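You operate a simulated robot arm through the tools that you are given. There is no shell and no other tool. Be economical: measure what you need, move in short steps, check, and stop when the job is done.

You run a simulated two-armed robot. Do the job below in one go: nothing can be reset, and whatever is moved stays where it is left.

## Task
Take the blue pad and put it on the low shelf of the jig bench. Take the yellow tape on the top of the tall cart and put it away on the steel ledge on the frame. Stack the silver block that says "M74" from the top of the tall cart on top of the silver block that says "M79". Take the yellow jig pin on the top of the tall cart and put it away on the front of the fixture table. Close the cart drawer. Take the bolt carton on the white table top and put it away in the inside of the job box. Take the orange end cap on the white table top and put it away on the front of the fixture table. Do these in any order. Set down upright: bolt carton.

The check looks at the end state, three seconds after you hand in, the way a careful person would. Anything else that was tipped, shoved, dropped, spilled or broken makes it a failure. Lids that push on must go on centred and level and be pressed home; caps that screw on are set level and turned clockwise until they are tight.

## Robot
Two 7-joint arms with two-finger parallel grippers on one trunk, on a base that drives. Base frame: it is fixed to the floor where the robot stands at the start and does not move with it; the origin is under the middle of the robot, x ahead of it, y to its left, z up; the surface under the hand at the start is at about z = 0.8. Lengths are in m, angles in rad, forces in N, time in s.
The left shoulder is at the start at [0.062, 0.196, 1.079], the right one opposite. With the tool pointing down near the work surface each hand reaches from about 0.3 to 0.72 m from the robot's upright axis, wherever it stands, measured 20 degrees to its own side. Places, roughly: blue pad (6x5x5 cm) [0.5, 0, 0.8]; bolt carton [-9, -1.5, 0.75]; cart drawer [-2.9, 2.8, 0.7]; front of the fixture table [-7.9, 3.4, 0.9]; inside of the job box [0.8, -1.1, 0.8]; low shelf of the jig bench [0.6, -0.1, 0.2]; orange end cap (7x7x5 cm) [-9.2, -1.6, 0.8]; silver block [0.5, -1.75, 1]; steel ledge on the frame (17x59 cm) [-6.24, 2.4, 1.2]; yellow jig pin (3x3x7 cm) [0.3, -2, 0.9]; yellow tape (8x8x4 cm) [0.6, -1.7, 0.9]. Payload 1.57 kg a hand.
The TCP of each hand is the grasp point between the finger pads, 0.03 m short of the fingertips. In the tool frame z runs along the fingers and y along their closing line. The gripper opens to 0.11 m. The fingers are 0.024 m wide and 0.012 m thick; the gripper's body (0.048 by 0.112 m) begins 0.078 m behind the TCP.
Orientation is that of the tool frame in the base frame, as a unit quaternion [w, x, y, z]. With the fingers straight down and closing along the base's y, the tool's x points along the base's -x, its y along +y and its z along -z.

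## Interface
- The arms move only by the tool play_rows. It takes "left_motion", "right_motion" or both (then of equal length, played together; a hand with none holds still); each is a list of rows, each a list of 2 entries, a list of its own where there are three numbers: the shift along the tool's x, y, z in units of 25 mm (1.0 is 25 mm), then the turn, a rotation vector about the tool's x, y, z in units of 5 degrees (1.0 is 5 degrees). In form: [[[x, y, z], [wx, wy, wz]], ...]. A call has 1 to 12 rows; each row shifts and turns the commanded pose from where the row before left it, along the tool's axes as they then stand. "left_jaw" and "right_jaw" are, for a hand that has rows, the gripper command, from -1 (fully open) to 1 (shut), values between in proportion, set as the call begins (left out, the last holds). A call with a number of a shift or a turn outside -1 to 1 is refused whole. Each row takes 0.2 s and may step no farther than 0.05 m and 0.15 rad from the row before; otherwise, or with a gripper value out of range, the whole call is refused. Where a pose cannot be reached the arm comes as near as it can. A force on the tool above 40 N (or 10 N above the force at the start of the call, whichever is more), or a blocked arm, ends the call early, and 0.2 s more pass. Each finger travels about 0.072 m/s and halts on what it meets, pressing with about 38 N; the grip force reading is that of the motor and also rises with nothing between the fingers. The clock runs only during rows and for 0.2 s after the last one: add rows that do not move to give the fingers time. The reply holds the time, the measured pose of the TCP, the force on the tool along the base axes, the opening and the grip force, in the units named above and with some noise, with the torque about the TCP (base axes, N m) and any sound that the robot's microphone picked up.
- Cameras (640 x 400 px; columns grow to the right, rows downward): "scene" is now at [0.0929, -0.0246, 1.6481]; the picture's right is [-0.36, -0.93, 0.00], its down [-0.82, 0.32, -0.47] and it looks along [0.44, -0.17, -0.88] (base axes); focal length 256 px, centre (320, 200). "left" rides on the left gripper at [0.07, -0.016, -0.141] in its tool frame; the picture's right is [0.23, 0.97, 0.00], its down [-0.85, 0.20, -0.48] and it looks along [-0.47, 0.11, 0.88] (tool axes); focal length 222 px, centre (320, 200). "right" rides on the right gripper at [0.07, 0.016, -0.141] in its tool frame; the picture's right is [-0.23, 0.97, 0.00], its down [-0.85, -0.20, -0.48] and it looks along [-0.47, -0.11, 0.88] (tool axes); focal length 222 px, centre (320, 200). There is no depth. A picture from a camera that has moved, and an enlarged one, comes with that camera's place and axes in the base frame and with its lens.
- camera(camera): a new picture of that camera. No time passes.
- move_column(by): slides the trunk up (or, below 0, down) by that many m; the arms and the scene camera ride with it, the base frame stays. It gives what a move gives, with no picture.
- drive_base(legs): drives the robot by 1 to 6 legs, each [ahead, left, turn to the left] in m, m and rad, along the robot's own axes; the way and the turn of a leg run together, so that a leg with both is an arc; at most 1.5 m and 3.142 rad a leg. The arms and the cameras ride along, it lands a little off, and it stops where it bumps. It gives what a move gives.
- pan_tilt(pan, tilt): turns the head with the scene camera to pan (to the left, within 1.501 rad either way) and tilt (down, from -0.506 to 1.204), counted from straight ahead of the robot. It gives what a move gives.
- close_up(camera, box): a new picture of the part [left, top, right, bottom] of that camera's present view, enlarged. No time passes.
- sign_off(): hands the job in; it is judged then, once.

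Work in short steps. Places have to be worked out from the pictures, the camera data and where the tool is seen: move nearer, look again, correct. Check each grasp and each placing, and mend what went wrong. You have 196 turns and 172 pictures in all, those below and enlarged ones among them. Open the grippers and draw the arms clear of the work before you hand the job in, unless the task says otherwise; then end with one line.

The tools are called after "Call:" as a command line: name --argument value ..., lists and objects as JSON in quotes. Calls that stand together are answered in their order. play_rows: Moves the arms, as the interface text tells. Its arguments: {"type":"object","properties":{"left_motion":{"type":"array","items":{"type":"array"}},"left_jaw":{"type":"number"},"right_motion":{"type":"array","items":{"type":"array"}},"right_jaw":{"type":"number"}},"required":[]} The other tools are called the same way: move_column (by) slides the trunk up or down; drive_base (legs) drives the base; pan_tilt (pan, tilt) turns the head that bears the scene camera; camera (camera) takes a picture; close_up (camera, box) takes an enlarged picture of a part of a camera's view; sign_off () hands the job in.

At the start:

```text
t: 0.0
left_eef_pos: [0.5176, 0.0768, 1.0992]
left_tool_rot: [-0.001, 0.0, 1.0, 0.0]
left_wrist_force: [0.0, -0.9, 0.3]
left_moment: [0.02, -0.02, -0.03]
left_width: 0.11
left_grip_force: 0.1
right_eef_pos: [0.3335, -0.3024, 1.0218]
right_tool_rot: [-0.001, 0.0, 1.0, 0.001]
right_wrist_force: [-0.3, 0.7, 0.7]
right_moment: [0.01, 0.01, 0.03]
right_width: 0.1098
right_grip_force: 0.0
trunk travel left (down, up): [-0.675, 0.315]
robot x, y, heading: [0.0019, -0.0008, 0.001]
head pan, tilt: [-0.374, 1.082]
```

scene: 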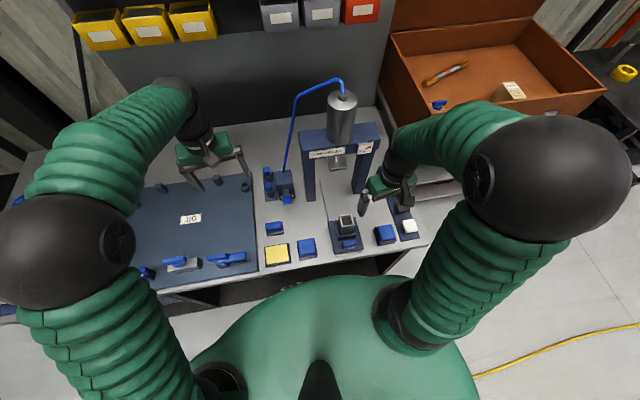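
right: 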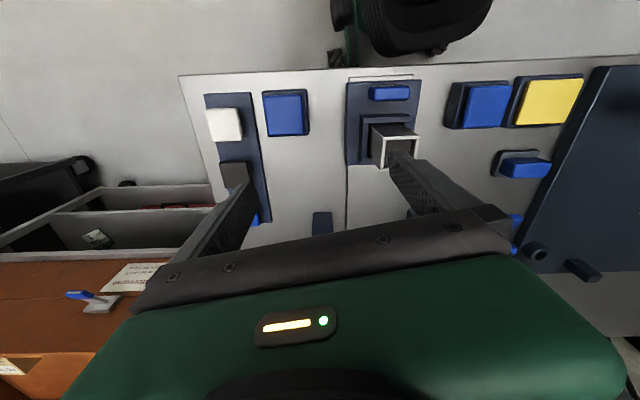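
left: 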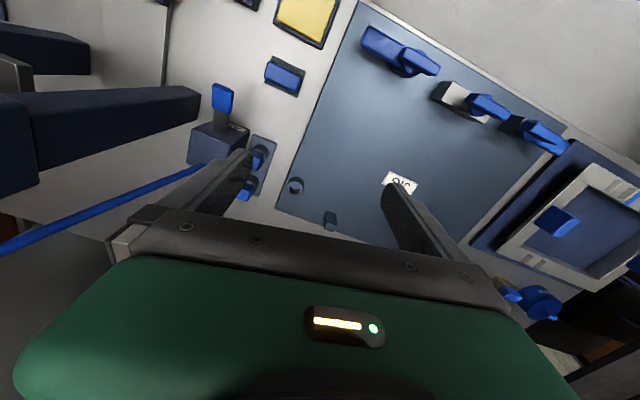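

I start with close looks at the blue candidates near [0.5, 0, 0.8].

Call:
close_up --camera "scene" --box '[240, 150, 440, 275]'

Call:
close_up --camera "left" --box '[170, 0, 370, 125]'

Call:
close_up --camera "right" --box '[400, 60, 640, 210]'

```text
3.20 times, centred on (340, 212) of scene
camera zoom: at [0.0929, -0.0246, 1.6481], right [-0.36, -0.93, 0.0], down [-0.82, 0.32, -0.47], along [0.44, -0.17, -0.88], focal length 819 px, centre (256, 160)
```

zoom: 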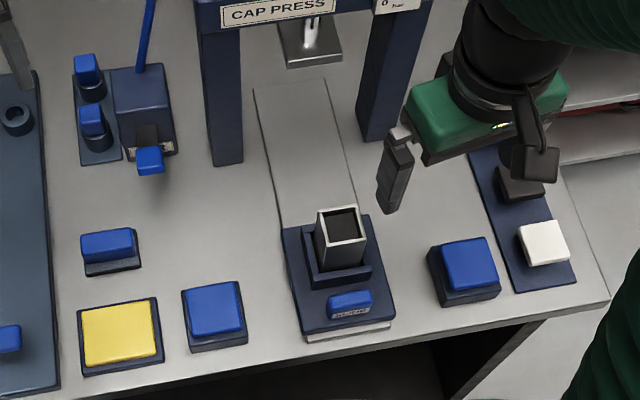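

```text
3.20 times, centred on (270, 62) of left
camera zoom: at [0.4496, 0.0616, 1.2404], right [-0.23, 0.97, 0.0], down [0.86, 0.2, 0.48], along [0.47, 0.11, -0.88], focal length 711 px, centre (480, 640)
```

zoom: 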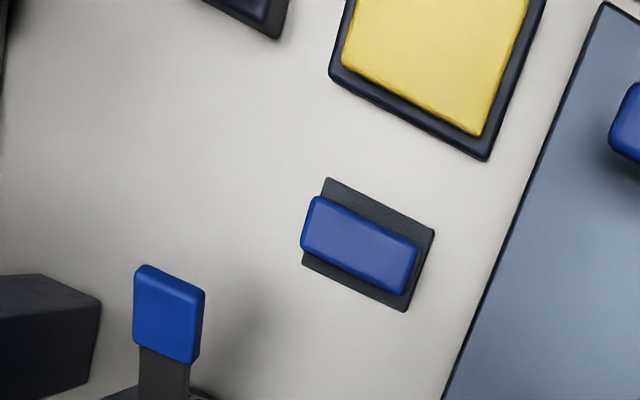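

```text
2.67 times, centred on (520, 135) of right
camera zoom: at [0.2643, -0.2858, 1.1619], right [0.23, 0.97, 0.0], down [0.86, -0.2, 0.48], along [0.47, -0.11, -0.88], focal length 592 px, centre (-213, 373)
```

zoom: 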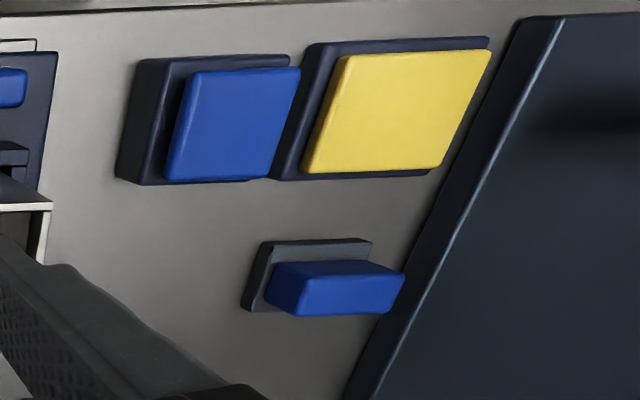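

The loose pad is the blue-handled piece at about (0.461, 0.003), with its top near z 0.83. Its long side is turned about 10° from y. I move the left hand above it.

Call:
play_rows --left_motion '[[[0.4, -0.5, 0.7], [0, 0, 0]], [[0.4, -0.5, 0.7], [0, 0, 0]], [[0.4, -0.5, 0.7], [0, 0, 0]], [[0.4, -0.5, 0.7], [0, 0, 0]], [[0.4, -0.5, 0.7], [0, 0, 0]], [[0.28, -0.46, 0.7], [0, 0, 0]], [[0, 0, 0.7], [0, 0, 1]], [[0, 0, 0.7], [0, 0, 0.94]], [[0, 0, 0], [0, 0, 0]]]' --left_jaw -1

Call:
camera --camera "left"

Call:
camera --camera "scene"

```text
t: 2.0
left_eef_pos: [0.4596, 0.0036, 0.9595]
left_tool_rot: [0.0, 0.085, 0.996, 0.001]
left_wrist_force: [-0.5, 0.2, -0.2]
left_moment: [0.0, 0.01, -0.01]
left_width: 0.11
left_grip_force: 0.0
right_eef_pos: [0.3324, -0.3024, 1.0213]
right_tool_rot: [-0.001, 0.0, 1.0, 0.001]
right_wrist_force: [-0.1, -0.5, -1.0]
right_moment: [0.0, 0.0, 0.01]
right_width: 0.1102
right_grip_force: 0.1
trunk travel left (down, up): [-0.675, 0.315]
robot x, y, heading: [-0.0035, 0.0021, 0.003]
head pan, tilt: [-0.374, 1.082]
```

```text
165 pictures are left
camera left: at [0.3889, -0.0006, 1.1005], right [-0.06, 1.0, 0.0], down [0.88, 0.05, 0.48], along [0.48, 0.03, -0.88], focal length 222 px, centre (320, 200)
```

left: 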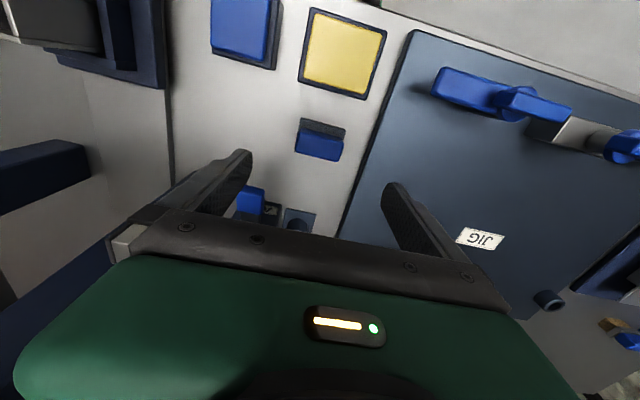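

```text
164 pictures are left
camera scene: at [0.0924, -0.0251, 1.6482], right [-0.36, -0.93, 0.0], down [-0.82, 0.32, -0.47], along [0.44, -0.17, -0.88], focal length 256 px, centre (320, 200)
```

scene: 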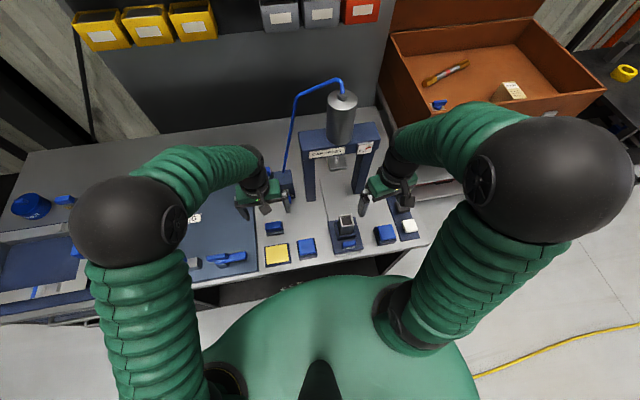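

Call:
close_up --camera "left" --box '[270, 90, 370, 170]'

```text
5.00 times, centred on (320, 130) of left
camera zoom: at [0.3889, -0.0006, 1.1005], right [-0.06, 1.0, 0.0], down [0.88, 0.05, 0.48], along [0.48, 0.03, -0.88], focal length 1111 px, centre (320, 550)
```

zoom: 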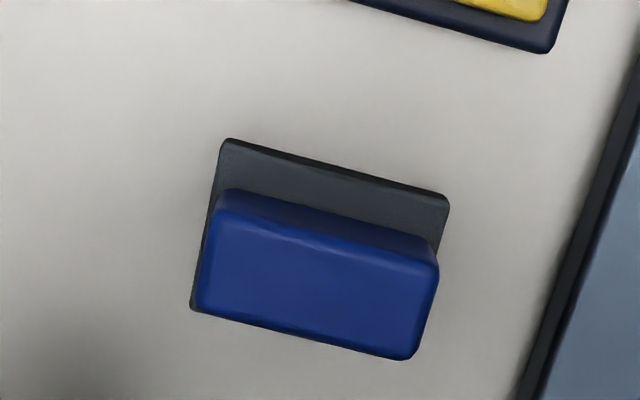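

The pad lines up with the closing axis and is centred under the hand. I descend to z of about 0.82 and check.

Call:
play_rows --left_motion '[[[0, 0, 1], [0, 0, 0]], [[0, 0, 1], [0, 0, 0]], [[0, 0, 1], [0, 0, 0]], [[0, 0, 1], [0, 0, 0]], [[0, 0, 0.8], [0, 0, 0]], [[0, 0, 0.4], [0, 0, 0]], [[0, 0, 0], [0, 0, 0]]]'

Call:
camera --camera "left"

```text
t: 3.2
left_eef_pos: [0.4596, 0.003, 0.8497]
left_tool_rot: [0.001, 0.084, 0.996, 0.001]
left_wrist_force: [0.7, 0.1, 0.4]
left_moment: [0.0, -0.03, 0.01]
left_width: 0.1101
left_grip_force: 0.1
right_eef_pos: [0.3314, -0.3039, 1.0217]
right_tool_rot: [0.001, 0.001, 1.0, 0.0]
right_wrist_force: [0.0, -0.9, 0.3]
right_moment: [0.03, 0.0, -0.01]
right_width: 0.11
right_grip_force: 0.1
trunk travel left (down, up): [-0.675, 0.315]
robot x, y, heading: [0.002, -0.0002, 0.001]
head pan, tilt: [-0.374, 1.082]
stopped in row 5 (left hand): the force on the tool passed its limit at 67 N (the readings are from after the stop); the commanded pose is now the measured one
```

```text
162 pictures are left
camera left: at [0.3883, -0.0002, 0.9908], right [-0.06, 1.0, 0.0], down [0.88, 0.05, 0.48], along [0.48, 0.03, -0.88], focal length 222 px, centre (320, 200)
```

left: 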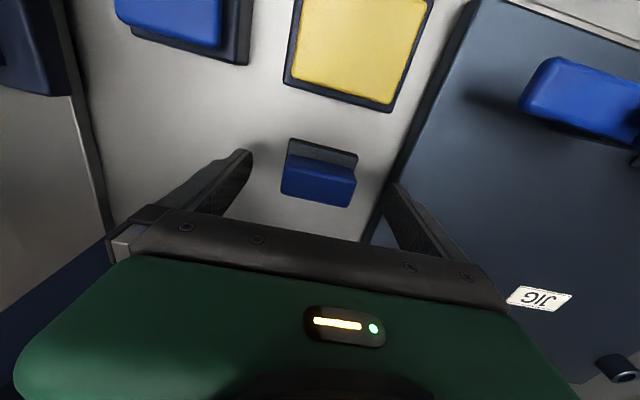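

A finger met the edge of the dark jig plate. I rise slightly, narrow the opening to about 75 mm and look again.

Call:
play_rows --left_motion '[[[0, 0, -0.5], [0, 0, 0]], [[0, 0, 0], [0, 0, 0]], [[0, 0, 0], [0, 0, 0]]]' --left_jaw -0.36

Call:
close_up --camera "left" --box '[200, 100, 440, 250]'

```text
t: 4.0
left_eef_pos: [0.46, 0.004, 0.86]
left_tool_rot: [-0.001, 0.084, 0.996, 0.0]
left_wrist_force: [0.2, -0.1, 0.2]
left_moment: [-0.01, 0.02, 0.02]
left_width: 0.0746
left_grip_force: 0.1
right_eef_pos: [0.3323, -0.3028, 1.0205]
right_tool_rot: [0.0, 0.0, 1.0, 0.0]
right_wrist_force: [-0.4, -0.2, 0.1]
right_moment: [0.0, 0.03, -0.02]
right_width: 0.11
right_grip_force: 0.0
trunk travel left (down, up): [-0.675, 0.315]
robot x, y, heading: [0.0006, 0.0013, 0.001]
head pan, tilt: [-0.374, 1.082]
```

```text
2.67 times, centred on (320, 175) of left
camera zoom: at [0.3907, 0.0, 1.0023], right [-0.06, 1.0, 0.0], down [0.88, 0.05, 0.48], along [0.48, 0.03, -0.88], focal length 592 px, centre (320, 267)
```

zoom: 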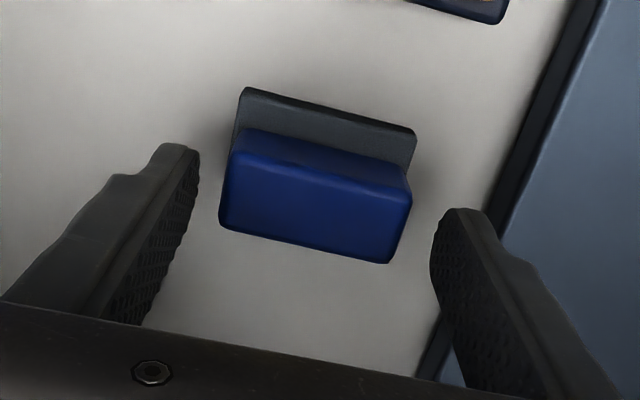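

Call:
play_rows --left_motion '[[[0, 0, 0.5], [0, 0, 0]], [[0, 0, 0.4], [0, 0, 0]], [[0, 0, 0.4], [0, 0, 0]], [[0, 0, 0.3], [0, 0, 0]], [[0, 0, 0], [0, 0, 0]]]'

Call:
camera --camera "left"

```text
t: 5.0
left_eef_pos: [0.4597, 0.0033, 0.8314]
left_tool_rot: [0.003, 0.084, 0.997, -0.001]
left_wrist_force: [-13.6, 2.8, 31.0]
left_moment: [-0.12, 0.85, 0.06]
left_width: 0.0739
left_grip_force: 0.0
right_eef_pos: [0.3288, -0.3013, 1.0232]
right_tool_rot: [0.002, 0.0, 1.0, 0.0]
right_wrist_force: [-0.8, 0.8, 0.4]
right_moment: [0.0, 0.02, 0.02]
right_width: 0.11
right_grip_force: 0.0
trunk travel left (down, up): [-0.675, 0.315]
robot x, y, heading: [0.0009, 0.002, -0.001]
head pan, tilt: [-0.374, 1.082]
stopped in row 4 (left hand): the force on the tool passed its limit at 46 N (the readings are from after the stop); the commanded pose is now the measured one
```

```text
160 pictures are left
camera left: at [0.3877, -0.0005, 0.9706], right [-0.06, 1.0, 0.0], down [0.87, 0.05, 0.48], along [0.48, 0.03, -0.87], focal length 222 px, centre (320, 200)
```

left: 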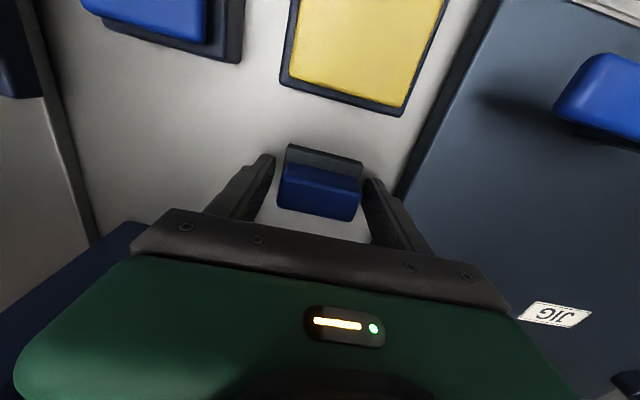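

The fingertips are on the table, at z of about 0.80. I lift 4 mm and close on the handle.

Call:
play_rows --left_motion '[[[0, 0, -0.2], [0, 0, 0]], [[0, 0, 0], [0, 0, 0]]]'

Call:
play_rows --left_motion '[[[0, 0, 0], [0, 0, 0]], [[0, 0, 0], [0, 0, 0]], [[0, 0, 0], [0, 0, 0]]]' --left_jaw 1

Call:
play_rows --left_motion '[[[0, 0, -0.5], [0, 0, 0]], [[0, 0, -0.8], [0, 0, 0]], [[0, 0, -0.8], [0, 0, 0]], [[0, 0, 0], [0, 0, 0]]]'

Call:
camera --camera "left"

```text
t: 5.6
left_eef_pos: [0.4616, 0.0019, 0.8315]
left_tool_rot: [0.004, 0.084, 0.996, 0.0]
left_wrist_force: [-0.4, 0.6, 0.2]
left_moment: [-0.02, -0.05, -0.01]
left_width: 0.075
left_grip_force: 0.0
right_eef_pos: [0.3315, -0.3024, 1.0214]
right_tool_rot: [0.001, 0.001, 1.0, 0.001]
right_wrist_force: [0.4, -0.6, 0.3]
right_moment: [0.0, 0.0, -0.02]
right_width: 0.1097
right_grip_force: 0.0
trunk travel left (down, up): [-0.675, 0.315]
robot x, y, heading: [0.0004, -0.0022, 0.007]
head pan, tilt: [-0.374, 1.082]
```

```text
t: 6.4
left_eef_pos: [0.4628, 0.0022, 0.8326]
left_tool_rot: [0.004, 0.084, 0.996, 0.0]
left_wrist_force: [-0.3, 0.5, 7.6]
left_moment: [-0.03, 0.0, 0.0]
left_width: 0.0589
left_grip_force: 38.2
right_eef_pos: [0.3309, -0.3021, 1.0218]
right_tool_rot: [0.0, -0.001, 1.0, 0.001]
right_wrist_force: [-0.2, 0.9, -0.3]
right_moment: [0.03, 0.02, -0.03]
right_width: 0.1097
right_grip_force: 0.1
trunk travel left (down, up): [-0.675, 0.315]
robot x, y, heading: [-0.0022, 0.0002, -0.002]
head pan, tilt: [-0.374, 1.082]
```

```text
t: 7.4
left_eef_pos: [0.4621, 0.0025, 0.8839]
left_tool_rot: [0.003, 0.085, 0.996, 0.0]
left_wrist_force: [0.8, -0.4, -1.4]
left_moment: [0.01, 0.05, 0.02]
left_width: 0.0
left_grip_force: 21.2
right_eef_pos: [0.3309, -0.3024, 1.0222]
right_tool_rot: [0.001, 0.0, 1.0, 0.001]
right_wrist_force: [0.4, 0.3, 0.1]
right_moment: [-0.03, 0.01, -0.01]
right_width: 0.1101
right_grip_force: 0.0
trunk travel left (down, up): [-0.675, 0.315]
robot x, y, heading: [0.0032, 0.0011, -0.001]
head pan, tilt: [-0.374, 1.082]
```

```text
159 pictures are left
camera left: at [0.3913, -0.0005, 1.025], right [-0.06, 1.0, 0.0], down [0.87, 0.05, 0.48], along [0.48, 0.03, -0.87], focal length 222 px, centre (320, 200)
```

left: 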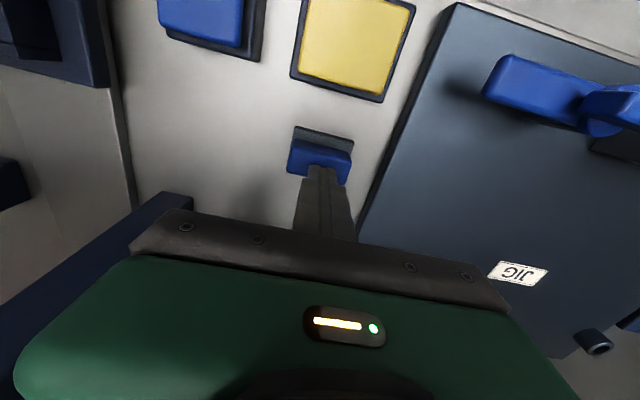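

The grip slipped off. I look closely at what the pad is and whether it moved.

Call:
close_up --camera "left" --box '[260, 100, 380, 190]'

Call:
close_up --camera "scene" --box '[240, 200, 340, 275]'

Call:
close_up --camera "right" --box '[180, 60, 420, 240]'

```text
4.44 times, centred on (320, 145) of left
camera zoom: at [0.3913, -0.0005, 1.025], right [-0.06, 1.0, 0.0], down [0.87, 0.05, 0.48], along [0.48, 0.03, -0.87], focal length 987 px, centre (320, 444)
```

zoom: 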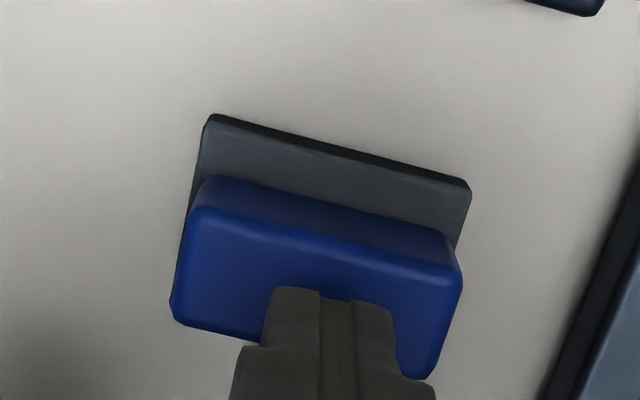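

```text
5.33 times, centred on (290, 238) of scene
camera zoom: at [0.094, -0.0251, 1.6481], right [-0.36, -0.93, 0.0], down [-0.82, 0.32, -0.47], along [0.44, -0.17, -0.88], focal length 1365 px, centre (480, 0)
```

zoom: 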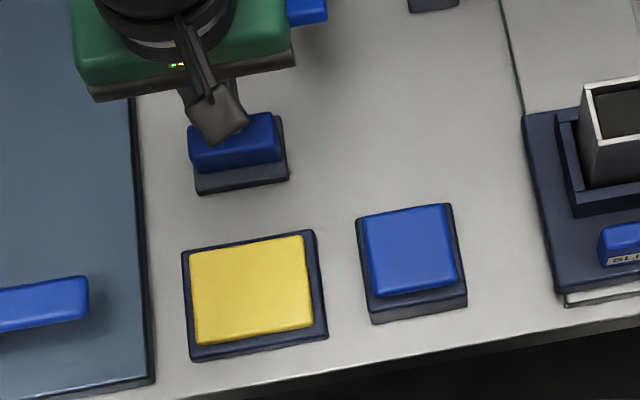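

```text
2.22 times, centred on (300, 150) of right
camera zoom: at [0.2624, -0.2859, 1.1624], right [0.23, 0.97, 0.0], down [0.85, -0.2, 0.48], along [0.47, -0.11, -0.88], focal length 494 px, centre (364, 311)
```

zoom: 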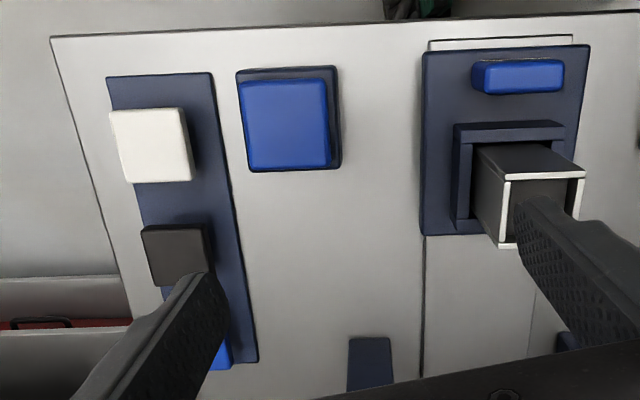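

The pad didn't move, and the handle centre looks to be nearer x 0.451, so my grip was about 1 cm off. I reopen, shift and regrip.

Call:
play_rows --left_motion '[[[0.45, 0, 0], [0, 0, 0]], [[0, 0, 0], [0, 0, 0]], [[0, 0, 0], [0, 0, 0]], [[0, 0, 0], [0, 0, 0]], [[0, 0, 0.7], [0, 0, 0]], [[0, 0, 0.6], [0, 0, 0]], [[0, 0, 0.6], [0, 0, 0]], [[0, 0, 0], [0, 0, 0]]]' --left_jaw -0.36

Call:
close_up --camera "left" --box '[220, 100, 420, 250]'

```text
t: 9.2
left_eef_pos: [0.4515, 0.0047, 0.8371]
left_tool_rot: [0.004, 0.084, 0.996, -0.001]
left_wrist_force: [0.0, -0.2, -0.5]
left_moment: [0.04, -0.01, 0.03]
left_width: 0.0746
left_grip_force: 0.1
right_eef_pos: [0.3323, -0.3029, 1.0218]
right_tool_rot: [0.0, 0.001, 1.0, 0.001]
right_wrist_force: [-0.1, 0.0, -0.6]
right_moment: [-0.01, 0.02, -0.03]
right_width: 0.11
right_grip_force: 0.0
trunk travel left (down, up): [-0.675, 0.315]
robot x, y, heading: [-0.0007, -0.0007, -0.001]
head pan, tilt: [-0.374, 1.082]
```

```text
2.67 times, centred on (320, 175) of left
camera zoom: at [0.3803, 0.001, 0.9776], right [-0.06, 1.0, 0.0], down [0.87, 0.05, 0.49], along [0.48, 0.03, -0.87], focal length 592 px, centre (320, 267)
```

zoom: 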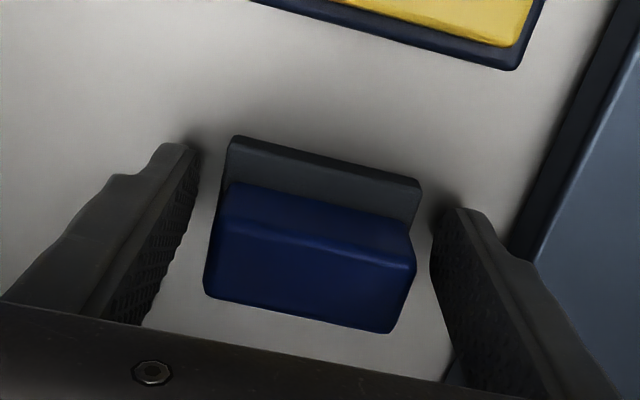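

Call:
play_rows --left_motion '[[[-0.05, 0, 0.1], [0, 0, 0]], [[0, 0, 0], [0, 0, 0]], [[0, 0, 0], [0, 0, 0]], [[0, 0, 0], [0, 0, 0]], [[0, 0, 0], [0, 0, 0]]]' --left_jaw 1

Call:
play_rows --left_motion '[[[0, 0, -0.2], [0, 0, 0]], [[0, 0, 0], [0, 0, 0]]]'

Call:
close_up --camera "left" --box '[220, 100, 420, 250]'

```text
t: 10.4
left_eef_pos: [0.4524, 0.0042, 0.8348]
left_tool_rot: [0.005, 0.085, 0.996, 0.0]
left_wrist_force: [0.0, 0.2, 11.0]
left_moment: [0.03, 0.04, 0.0]
left_width: 0.0588
left_grip_force: 38.3
right_eef_pos: [0.3315, -0.3026, 1.0221]
right_tool_rot: [0.001, 0.0, 1.0, 0.001]
right_wrist_force: [0.9, 0.4, 0.3]
right_moment: [0.0, 0.03, -0.01]
right_width: 0.1098
right_grip_force: 0.1
trunk travel left (down, up): [-0.675, 0.315]
robot x, y, heading: [-0.0021, -0.0034, -0.005]
head pan, tilt: [-0.374, 1.082]
```

```text
t: 11.0
left_eef_pos: [0.4525, 0.0045, 0.8402]
left_tool_rot: [0.003, 0.084, 0.996, 0.0]
left_wrist_force: [0.7, 0.1, 0.1]
left_moment: [-0.01, 0.04, 0.01]
left_width: 0.0587
left_grip_force: 38.2
right_eef_pos: [0.3312, -0.3022, 1.0208]
right_tool_rot: [0.0, 0.0, 1.0, 0.001]
right_wrist_force: [-0.2, 0.5, 0.2]
right_moment: [-0.01, -0.01, 0.01]
right_width: 0.1101
right_grip_force: 0.1
trunk travel left (down, up): [-0.675, 0.315]
robot x, y, heading: [0.0011, 0.0, 0.001]
head pan, tilt: [-0.374, 1.082]
```

```text
2.67 times, centred on (320, 175) of left
camera zoom: at [0.3807, 0.0012, 0.9802], right [-0.06, 1.0, 0.0], down [0.87, 0.05, 0.49], along [0.48, 0.03, -0.87], focal length 592 px, centre (320, 267)
```

zoom: 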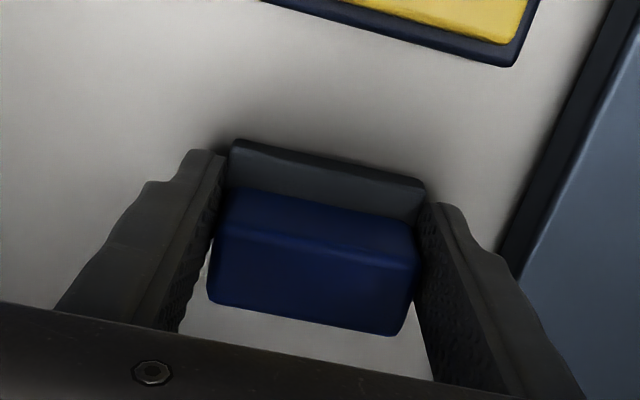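

Call:
play_rows --left_motion '[[[0, 0, -0.3], [0, 0, 0]], [[0, 0, -0.2], [0, 0, 0]], [[0, 0, 0], [0, 0, 0]]]'

Call:
close_up --camera "left" --box '[220, 100, 420, 250]'

```text
t: 11.8
left_eef_pos: [0.4533, 0.0054, 0.8511]
left_tool_rot: [0.003, 0.085, 0.996, -0.001]
left_wrist_force: [0.3, 0.4, -0.5]
left_moment: [0.0, 0.04, -0.01]
left_width: 0.0589
left_grip_force: 37.6
right_eef_pos: [0.3333, -0.3024, 1.0218]
right_tool_rot: [0.001, 0.0, 1.0, 0.001]
right_wrist_force: [0.1, -0.2, 0.5]
right_moment: [-0.01, 0.02, -0.02]
right_width: 0.1099
right_grip_force: 0.1
trunk travel left (down, up): [-0.675, 0.315]
robot x, y, heading: [-0.0008, 0.0, -0.001]
head pan, tilt: [-0.374, 1.082]
```

```text
2.67 times, centred on (320, 175) of left
camera zoom: at [0.3815, 0.0009, 0.9923], right [-0.06, 1.0, 0.0], down [0.87, 0.05, 0.48], along [0.48, 0.03, -0.87], focal length 592 px, centre (320, 267)
```

zoom: 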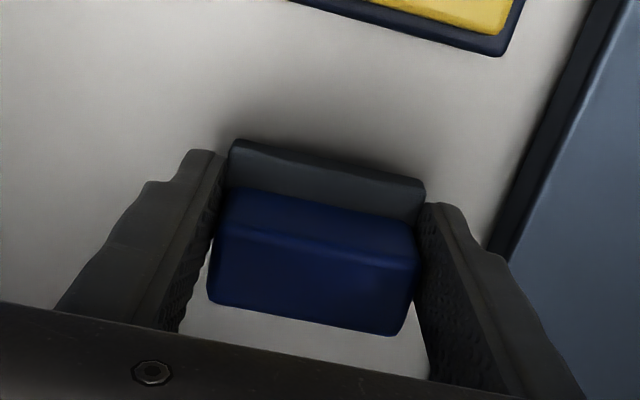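

The pad is held and rises with the hand. I lift it more, then back the robot off to look at the low shelf.

Call:
play_rows --left_motion '[[[0, 0, -0.8], [0, 0, 0]], [[0, 0, -0.8], [0, 0, 0]], [[0, 0, -0.8], [0, 0, 0]], [[0, 0, -0.8], [0, 0, 0]], [[0, 0, -0.8], [0, 0, 0]], [[0, 0, -0.8], [0, 0, 0]]]'

Call:
drive_base --legs '[[-0.6, 0, 0]]'

Call:
pan_tilt --pan 0 --tilt 0.8

Call:
camera --camera "scene"

```text
t: 13.2
left_eef_pos: [0.451, 0.0053, 0.9721]
left_tool_rot: [0.003, 0.084, 0.996, -0.001]
left_wrist_force: [-0.3, 0.0, -0.7]
left_moment: [-0.01, 0.02, 0.0]
left_width: 0.0585
left_grip_force: 38.0
right_eef_pos: [0.3315, -0.3022, 1.0213]
right_tool_rot: [0.001, 0.0, 1.0, 0.001]
right_wrist_force: [-1.2, 0.3, -0.2]
right_moment: [0.02, -0.01, 0.03]
right_width: 0.11
right_grip_force: 0.0
trunk travel left (down, up): [-0.675, 0.315]
robot x, y, heading: [-0.0006, 0.0038, -0.003]
head pan, tilt: [-0.374, 1.082]
```

```text
t: 16.6
left_eef_pos: [-0.1553, 0.0039, 0.9704]
left_tool_rot: [0.003, 0.085, 0.996, 0.0]
left_wrist_force: [-0.2, 0.9, -0.2]
left_moment: [-0.03, 0.01, -0.01]
left_width: 0.059
left_grip_force: 38.6
right_eef_pos: [-0.2763, -0.3024, 1.0211]
right_tool_rot: [0.0, 0.001, 1.0, 0.001]
right_wrist_force: [0.1, -0.7, 0.3]
right_moment: [0.0, 0.01, 0.0]
right_width: 0.1101
right_grip_force: 0.1
trunk travel left (down, up): [-0.675, 0.315]
robot x, y, heading: [-0.608, 0.0018, -0.001]
head pan, tilt: [-0.374, 1.082]
```

```text
t: 17.4
left_eef_pos: [-0.1589, 0.0039, 0.9728]
left_tool_rot: [0.005, 0.086, 0.996, 0.0]
left_wrist_force: [-0.2, -0.3, -0.6]
left_moment: [0.0, -0.01, 0.01]
left_width: 0.0589
left_grip_force: 38.1
right_eef_pos: [-0.2783, -0.3033, 1.0224]
right_tool_rot: [0.001, 0.001, 1.0, 0.001]
right_wrist_force: [0.1, 0.4, -0.2]
right_moment: [0.01, 0.0, 0.01]
right_width: 0.1102
right_grip_force: 0.1
trunk travel left (down, up): [-0.675, 0.315]
robot x, y, heading: [-0.6074, -0.0017, -0.005]
head pan, tilt: [0.0, 0.799]
```

```text
152 pictures are left
camera scene: at [-0.4949, -0.0012, 1.6687], right [0.0, -1.0, 0.0], down [-0.72, 0.0, -0.7], along [0.7, 0.0, -0.72], focal length 256 px, centre (320, 200)
```

scene: 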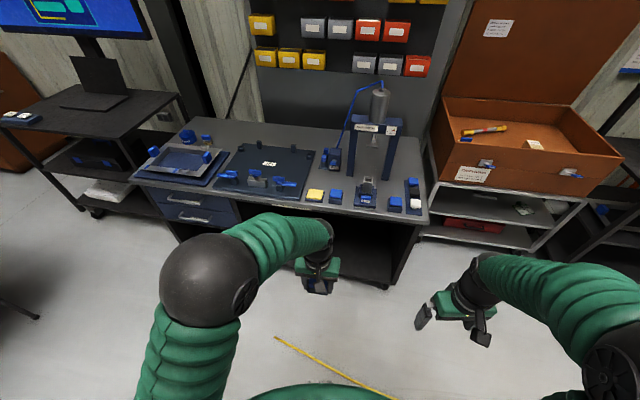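

I lower the trunk by 0.6 m, to see under the bench top and to bring the arms to shelf height.

Call:
move_column --by -0.6

Call:
pan_tilt --pan 0 --tilt 0.6

Call:
camera --camera "scene"

```text
refused: -0.6 is not a number from -0.4 to 0.4
```

```text
t: 18.2
left_eef_pos: [-0.1577, 0.0029, 0.9721]
left_tool_rot: [0.004, 0.085, 0.996, 0.0]
left_wrist_force: [0.0, 0.0, -0.6]
left_moment: [0.0, 0.01, -0.02]
left_width: 0.0588
left_grip_force: 38.2
right_eef_pos: [-0.2789, -0.3025, 1.0211]
right_tool_rot: [0.0, 0.001, 1.0, 0.0]
right_wrist_force: [0.2, -0.3, 0.2]
right_moment: [0.0, -0.03, 0.03]
right_width: 0.1102
right_grip_force: 0.0
trunk travel left (down, up): [-0.675, 0.315]
robot x, y, heading: [-0.6077, 0.001, 0.0]
head pan, tilt: [0.0, 0.6]
```

```text
151 pictures are left
camera scene: at [-0.4864, -0.0013, 1.6855], right [0.0, -1.0, 0.0], down [-0.57, 0.0, -0.82], along [0.82, 0.0, -0.57], focal length 256 px, centre (320, 200)
```

scene: 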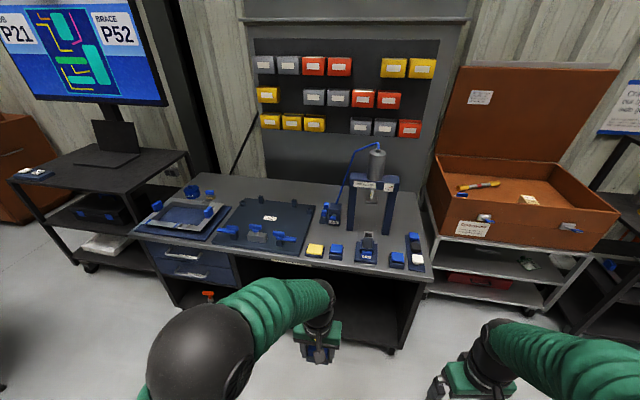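

Call:
move_column --by -0.4

Call:
camera --camera "scene"

```text
t: 22.0
left_eef_pos: [-0.1585, 0.0056, 0.5717]
left_tool_rot: [0.004, 0.085, 0.996, 0.0]
left_wrist_force: [0.2, 0.9, 0.0]
left_moment: [0.01, -0.02, 0.0]
left_width: 0.0584
left_grip_force: 37.9
right_eef_pos: [-0.279, -0.3021, 0.6227]
right_tool_rot: [0.002, 0.001, 1.0, 0.002]
right_wrist_force: [-0.2, 0.0, 0.0]
right_moment: [-0.01, 0.0, -0.02]
right_width: 0.1099
right_grip_force: 0.0
trunk travel left (down, up): [-0.275, 0.715]
robot x, y, heading: [-0.613, 0.002, -0.001]
head pan, tilt: [0.0, 0.6]
```

```text
150 pictures are left
camera scene: at [-0.4872, -0.0008, 1.2856], right [0.0, -1.0, 0.0], down [-0.57, 0.0, -0.82], along [0.82, 0.0, -0.57], focal length 256 px, centre (320, 200)
```

scene: 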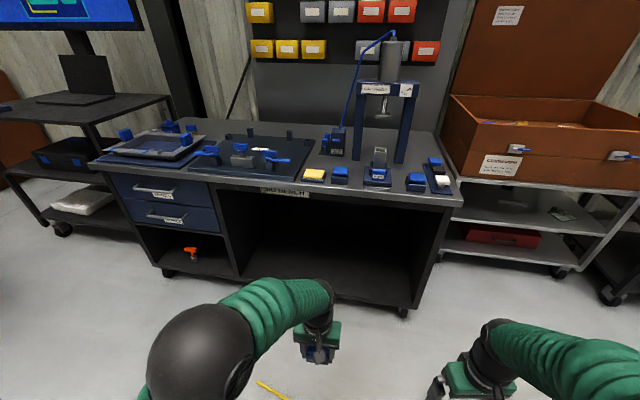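

The shelf bay is clear. Its front edge is at about x 0.28 near y = -0.08, and it spans y from -0.4 to 0.4. I lower the rest of the way and look level.

Call:
move_column --by -0.27

Call:
pan_tilt --pan 0 --tilt 0.5

Call:
camera --camera "scene"

```text
t: 24.8
left_eef_pos: [-0.159, 0.0043, 0.3032]
left_tool_rot: [0.005, 0.085, 0.996, 0.0]
left_wrist_force: [0.6, 1.0, -0.5]
left_moment: [0.03, 0.01, 0.01]
left_width: 0.0589
left_grip_force: 37.9
right_eef_pos: [-0.2782, -0.3017, 0.352]
right_tool_rot: [0.001, 0.001, 1.0, 0.0]
right_wrist_force: [1.0, 0.5, 0.5]
right_moment: [-0.05, 0.01, -0.02]
right_width: 0.1098
right_grip_force: 0.1
trunk travel left (down, up): [-0.005, 0.985]
robot x, y, heading: [-0.609, 0.0012, -0.001]
head pan, tilt: [0.0, 0.6]
```

```text
t: 25.4
left_eef_pos: [-0.1586, 0.0048, 0.3026]
left_tool_rot: [0.005, 0.086, 0.996, 0.0]
left_wrist_force: [1.0, 0.3, -1.2]
left_moment: [-0.02, 0.01, 0.0]
left_width: 0.0588
left_grip_force: 37.6
right_eef_pos: [-0.279, -0.3016, 0.3525]
right_tool_rot: [0.001, 0.001, 1.0, -0.001]
right_wrist_force: [0.6, -0.6, -0.5]
right_moment: [0.01, 0.02, 0.02]
right_width: 0.1099
right_grip_force: 0.0
trunk travel left (down, up): [-0.005, 0.985]
robot x, y, heading: [-0.6078, 0.0022, -0.006]
head pan, tilt: [0.0, 0.499]
```

```text
149 pictures are left
camera scene: at [-0.4851, -0.0006, 1.0246], right [0.0, -1.0, 0.0], down [-0.48, 0.0, -0.88], along [0.88, 0.0, -0.48], focal length 256 px, centre (320, 200)
```

scene: 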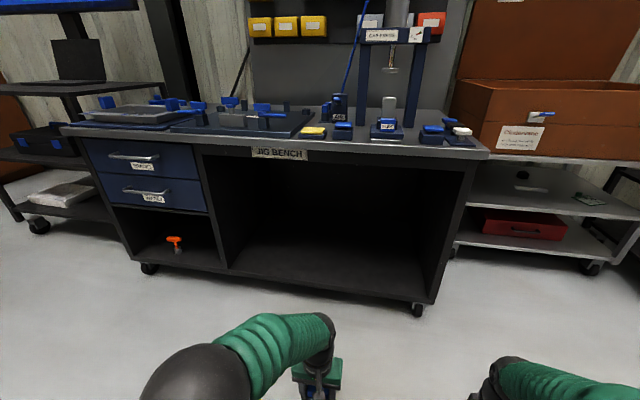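

I drive ahead 0.45 m. The pad bottom at about z 0.27 should pass above the shelf.

Call:
drive_base --legs '[[0.4, 0, 0]]'

Call:
camera --camera "scene"

Call:
camera --camera "left"

```text
t: 27.9
left_eef_pos: [0.2398, 0.0042, 0.3019]
left_tool_rot: [0.005, 0.086, 0.996, 0.0]
left_wrist_force: [-0.2, -0.9, -0.4]
left_moment: [0.0, -0.02, 0.05]
left_width: 0.0587
left_grip_force: 38.4
right_eef_pos: [0.1177, -0.3033, 0.3511]
right_tool_rot: [0.001, 0.001, 1.0, 0.0]
right_wrist_force: [-0.6, -0.9, 0.6]
right_moment: [0.02, -0.02, 0.0]
right_width: 0.1099
right_grip_force: 0.2
trunk travel left (down, up): [-0.005, 0.985]
robot x, y, heading: [-0.2142, -0.0003, -0.003]
head pan, tilt: [0.0, 0.499]
```

```text
148 pictures are left
camera scene: at [-0.087, -0.0015, 1.0246], right [0.0, -1.0, 0.0], down [-0.48, 0.0, -0.88], along [0.88, 0.0, -0.48], focal length 256 px, centre (320, 200)
```

scene: 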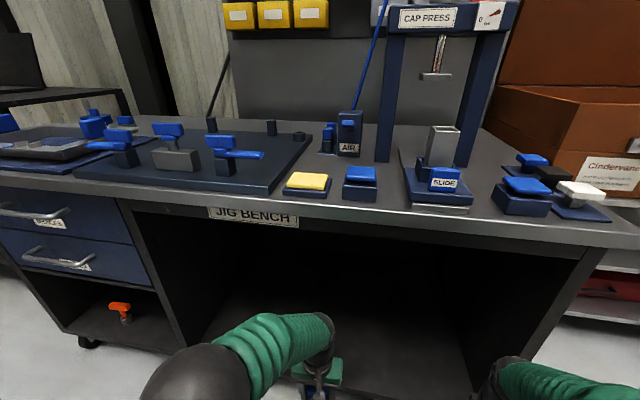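

```text
147 pictures are left
camera left: at [0.1685, 0.0001, 0.443], right [-0.06, 1.0, 0.0], down [0.87, 0.05, 0.49], along [0.49, 0.03, -0.87], focal length 222 px, centre (320, 200)
```

left: 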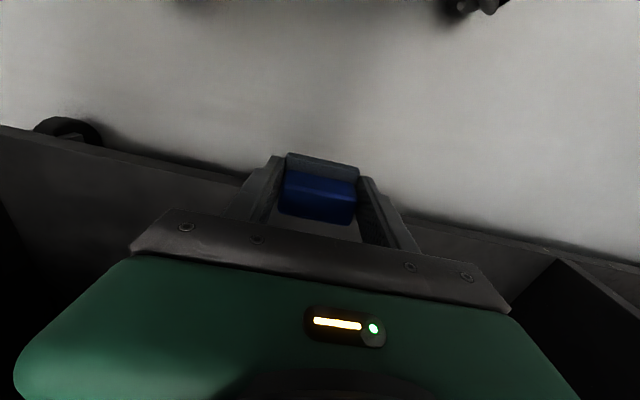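

The shelf edge is at x of about 0.30. I extend the left arm forward into the bay.

Call:
play_rows --left_motion '[[[-0.8, 0, 0], [0, 0, 0]], [[-0.8, 0, 0], [0, 0, 0]], [[-0.8, 0, 0], [0, 0, 0]], [[-0.8, 0, 0], [0, 0, 0]], [[-0.8, 0, 0], [0, 0, 0]], [[-0.8, 0, 0], [0, 0, 0]], [[-0.8, 0, 0], [0, 0, 0]], [[-0.8, 0, 0], [0, 0, 0]], [[-0.8, 0, 0], [0, 0, 0]], [[0, 0, 0], [0, 0, 0]]]'

Call:
camera --camera "left"

```text
t: 30.1
left_eef_pos: [0.4177, -0.0283, 0.3045]
left_tool_rot: [0.004, 0.085, 0.996, 0.0]
left_wrist_force: [-0.4, 0.7, 0.0]
left_moment: [-0.01, 0.0, -0.02]
left_width: 0.0588
left_grip_force: 37.8
right_eef_pos: [0.1177, -0.303, 0.3525]
right_tool_rot: [0.002, 0.001, 1.0, 0.0]
right_wrist_force: [0.1, 0.9, -0.1]
right_moment: [-0.01, -0.03, 0.0]
right_width: 0.1099
right_grip_force: 0.0
trunk travel left (down, up): [-0.005, 0.985]
robot x, y, heading: [-0.2116, 0.0031, 0.002]
head pan, tilt: [0.0, 0.499]
```

```text
146 pictures are left
camera left: at [0.346, -0.0306, 0.4451], right [-0.06, 1.0, 0.0], down [0.87, 0.05, 0.49], along [0.49, 0.03, -0.87], focal length 222 px, centre (320, 200)
```

left: 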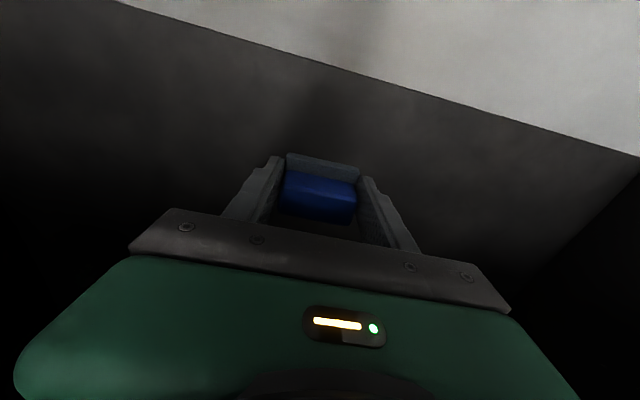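

The pad is well inside. I go 3 cm deeper, then descend gently.

Call:
play_rows --left_motion '[[[-0.7, 0, 0.2], [0, 0, 0]], [[-0.7, 0, 0.4], [0, 0, 0]], [[0, 0, 0.4], [0, 0, 0]], [[0, 0, 0.4], [0, 0, 0]], [[0, 0, 0.2], [0, 0, 0]], [[0, 0, 0.2], [0, 0, 0]], [[0, 0, 0.1], [0, 0, 0]], [[0, 0, 0.1], [0, 0, 0]], [[0, 0, 0.1], [0, 0, 0]], [[0, 0, 0.1], [0, 0, 0]], [[0, 0, 0.1], [0, 0, 0]], [[0, 0, 0.1], [0, 0, 0]]]'

```text
t: 32.7
left_eef_pos: [0.4358, -0.0247, 0.2462]
left_tool_rot: [0.005, 0.086, 0.996, 0.001]
left_wrist_force: [0.1, 0.3, -0.2]
left_moment: [-0.03, -0.04, 0.0]
left_width: 0.0587
left_grip_force: 37.9
left hand out of reach, approached as far as the arm can: row 2
right_eef_pos: [0.1179, -0.3028, 0.3522]
right_tool_rot: [0.002, 0.001, 1.0, 0.001]
right_wrist_force: [-0.4, -0.1, -0.6]
right_moment: [0.0, -0.04, 0.01]
right_width: 0.1101
right_grip_force: 0.1
trunk travel left (down, up): [-0.005, 0.985]
robot x, y, heading: [-0.2084, 0.005, -0.006]
head pan, tilt: [0.0, 0.499]
```

Call:
play_rows --left_motion '[[[0, 0, 0.12], [0, 0, 0]], [[0, 0, 0.12], [0, 0, 0]], [[0, 0, 0.12], [0, 0, 0]], [[0, 0, 0.12], [0, 0, 0]], [[0, 0, 0.12], [0, 0, 0]], [[0, 0, 0.12], [0, 0, 0]], [[0, 0, 0.12], [0, 0, 0]], [[0, 0, 0.12], [0, 0, 0]]]'

Call:
camera --camera "left"

```text
t: 34.5
left_eef_pos: [0.4357, -0.0244, 0.2222]
left_tool_rot: [0.004, 0.085, 0.996, 0.001]
left_wrist_force: [0.1, -0.1, -0.5]
left_moment: [0.0, 0.01, -0.01]
left_width: 0.0592
left_grip_force: 37.6
right_eef_pos: [0.1193, -0.3032, 0.3526]
right_tool_rot: [0.002, 0.001, 1.0, 0.001]
right_wrist_force: [-0.2, -0.3, 0.7]
right_moment: [0.01, 0.0, -0.02]
right_width: 0.1099
right_grip_force: 0.0
trunk travel left (down, up): [-0.005, 0.985]
robot x, y, heading: [-0.2101, 0.0, -0.003]
head pan, tilt: [0.0, 0.499]
```

```text
145 pictures are left
camera left: at [0.3641, -0.0276, 0.363], right [-0.06, 1.0, 0.0], down [0.87, 0.05, 0.49], along [0.49, 0.03, -0.87], focal length 222 px, centre (320, 200)
```

left: 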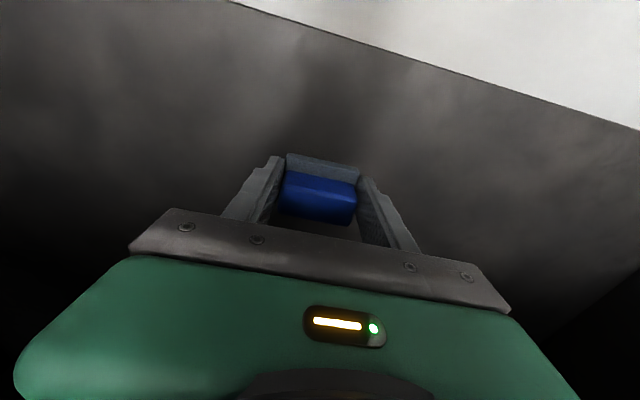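

No contact yet. The edge views suggest the shelf is near z 0.16–0.18, so I keep descending finely.

Call:
play_rows --left_motion '[[[0, 0, 0.15], [0, 0, 0]], [[0, 0, 0.15], [0, 0, 0]], [[0, 0, 0.15], [0, 0, 0]], [[0, 0, 0.15], [0, 0, 0]], [[0, 0, 0.15], [0, 0, 0]], [[0, 0, 0.15], [0, 0, 0]], [[0, 0, 0.15], [0, 0, 0]], [[0, 0, 0.15], [0, 0, 0]], [[0, 0, 0.15], [0, 0, 0]], [[0, 0, 0.15], [0, 0, 0]], [[0, 0, 0.15], [0, 0, 0]], [[0, 0, 0.15], [0, 0, 0]]]'

```text
t: 37.1
left_eef_pos: [0.4322, -0.0231, 0.1857]
left_tool_rot: [0.008, 0.085, 0.996, -0.001]
left_wrist_force: [-0.6, 0.8, 18.3]
left_moment: [0.06, 0.26, -0.01]
left_width: 0.0587
left_grip_force: 38.1
left hand out of reach, approached as far as the arm can: row 10
right_eef_pos: [0.1185, -0.3031, 0.3538]
right_tool_rot: [0.002, 0.001, 1.0, 0.001]
right_wrist_force: [0.1, -0.4, -0.3]
right_moment: [-0.01, 0.0, 0.01]
right_width: 0.1098
right_grip_force: 0.1
trunk travel left (down, up): [-0.005, 0.985]
robot x, y, heading: [-0.2088, -0.0019, -0.005]
head pan, tilt: [0.0, 0.499]
```

Contact at 18 N: the pad is on the shelf. I release and rise.

Call:
play_rows --left_motion '[[[0, 0, 0], [0, 0, 0]], [[0, 0, 0], [0, 0, 0]], [[0, 0, 0], [0, 0, 0]], [[0, 0, 0], [0, 0, 0]]]' --left_jaw -0.5

Call:
play_rows --left_motion '[[[0, 0, -0.5], [0, 0, 0]], [[0, 0, -0.7], [0, 0, 0]], [[0, 0, -0.8], [0, 0, 0]], [[0, 0, -0.8], [0, 0, 0]], [[0, 0, -0.8], [0, 0, 0]], [[0, 0, -0.5], [0, 0, 0]]]'

Call:
camera --camera "left"

```text
t: 38.1
left_eef_pos: [0.4325, -0.0236, 0.1814]
left_tool_rot: [0.006, 0.086, 0.996, 0.0]
left_wrist_force: [-0.4, 0.7, 0.3]
left_moment: [0.01, -0.03, 0.02]
left_width: 0.0825
left_grip_force: 0.0
right_eef_pos: [0.1199, -0.3028, 0.3514]
right_tool_rot: [0.002, 0.001, 1.0, 0.001]
right_wrist_force: [-0.4, -0.8, 1.0]
right_moment: [-0.01, 0.0, 0.0]
right_width: 0.1102
right_grip_force: 0.0
trunk travel left (down, up): [-0.005, 0.985]
robot x, y, heading: [-0.2081, 0.0024, -0.005]
head pan, tilt: [0.0, 0.499]
```

```text
t: 39.5
left_eef_pos: [0.4338, -0.0242, 0.2837]
left_tool_rot: [0.004, 0.085, 0.996, 0.001]
left_wrist_force: [-0.6, -0.5, -0.4]
left_moment: [-0.02, -0.01, -0.01]
left_width: 0.0826
left_grip_force: 0.1
right_eef_pos: [0.1189, -0.3034, 0.3531]
right_tool_rot: [0.001, 0.001, 1.0, 0.001]
right_wrist_force: [0.0, -0.1, 0.0]
right_moment: [-0.02, -0.03, 0.02]
right_width: 0.1102
right_grip_force: 0.1
trunk travel left (down, up): [-0.005, 0.985]
robot x, y, heading: [-0.209, -0.0016, -0.005]
head pan, tilt: [0.0, 0.499]
```

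```text
144 pictures are left
camera left: at [0.363, -0.0281, 0.424], right [-0.06, 1.0, 0.0], down [0.87, 0.05, 0.49], along [0.48, 0.03, -0.87], focal length 222 px, centre (320, 200)
```

left: 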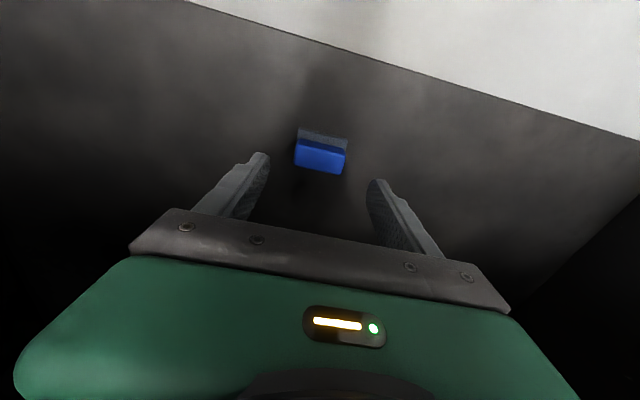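

The pad is placed upright. I back out, raise the trunk, and look right towards the tall cart.

Call:
drive_base --legs '[[-0.5, 0, 0]]'

Call:
move_column --by 0.4

Call:
move_column --by 0.4

Call:
pan_tilt --pan -0.8 --tilt 0.4

Call:
camera --camera "scene"

```text
t: 42.5
left_eef_pos: [-0.0664, -0.0239, 0.283]
left_tool_rot: [0.003, 0.087, 0.996, 0.001]
left_wrist_force: [-0.3, 0.4, -0.1]
left_moment: [0.02, 0.0, 0.02]
left_width: 0.0824
left_grip_force: 0.1
right_eef_pos: [-0.3827, -0.3023, 0.3525]
right_tool_rot: [0.001, 0.002, 1.0, 0.001]
right_wrist_force: [0.4, -0.3, -0.1]
right_moment: [0.0, 0.03, -0.01]
right_width: 0.1097
right_grip_force: 0.1
trunk travel left (down, up): [-0.005, 0.985]
robot x, y, heading: [-0.7109, -0.0025, -0.005]
head pan, tilt: [0.0, 0.499]
```

```text
t: 46.3
left_eef_pos: [-0.065, -0.0231, 0.6844]
left_tool_rot: [0.004, 0.087, 0.996, 0.0]
left_wrist_force: [0.4, 0.7, -0.3]
left_moment: [0.05, 0.03, -0.02]
left_width: 0.0825
left_grip_force: 0.1
right_eef_pos: [-0.3817, -0.3024, 0.7519]
right_tool_rot: [0.003, 0.002, 1.0, 0.001]
right_wrist_force: [-0.7, 0.4, -1.5]
right_moment: [0.02, 0.01, 0.03]
right_width: 0.11
right_grip_force: 0.1
trunk travel left (down, up): [-0.405, 0.585]
robot x, y, heading: [-0.7109, 0.002, -0.003]
head pan, tilt: [0.0, 0.499]
```

```text
t: 50.1
left_eef_pos: [-0.065, -0.0243, 1.083]
left_tool_rot: [0.005, 0.086, 0.996, -0.001]
left_wrist_force: [-0.1, 0.2, -0.8]
left_moment: [-0.02, 0.0, 0.01]
left_width: 0.0824
left_grip_force: 0.1
right_eef_pos: [-0.3825, -0.3036, 1.1512]
right_tool_rot: [0.002, 0.001, 1.0, 0.0]
right_wrist_force: [0.3, -0.1, -0.2]
right_moment: [0.0, 0.01, -0.03]
right_width: 0.1099
right_grip_force: 0.2
trunk travel left (down, up): [-0.805, 0.185]
robot x, y, heading: [-0.7101, 0.0019, -0.004]
head pan, tilt: [0.0, 0.499]
```

```text
t: 51.2
left_eef_pos: [-0.0651, -0.0248, 1.0843]
left_tool_rot: [0.004, 0.086, 0.996, 0.001]
left_wrist_force: [0.5, 0.4, -0.9]
left_moment: [-0.01, 0.02, 0.02]
left_width: 0.0825
left_grip_force: 0.0
right_eef_pos: [-0.3822, -0.3023, 1.1523]
right_tool_rot: [0.003, 0.001, 1.0, 0.001]
right_wrist_force: [-0.5, 0.1, 0.3]
right_moment: [0.02, -0.02, 0.0]
right_width: 0.1098
right_grip_force: 0.0
trunk travel left (down, up): [-0.805, 0.185]
robot x, y, heading: [-0.7108, 0.0012, -0.004]
head pan, tilt: [-0.799, 0.4]
```

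```text
143 pictures are left
camera scene: at [-0.6125, -0.0675, 1.8337], right [-0.72, -0.7, 0.0], down [-0.27, 0.28, -0.92], along [0.64, -0.66, -0.39], focal length 256 px, centre (320, 200)
```

scene: 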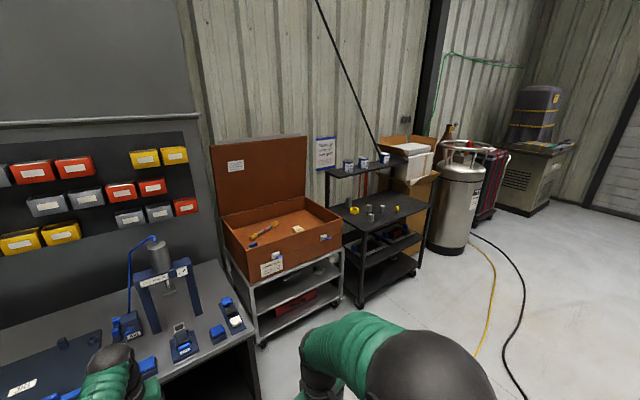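

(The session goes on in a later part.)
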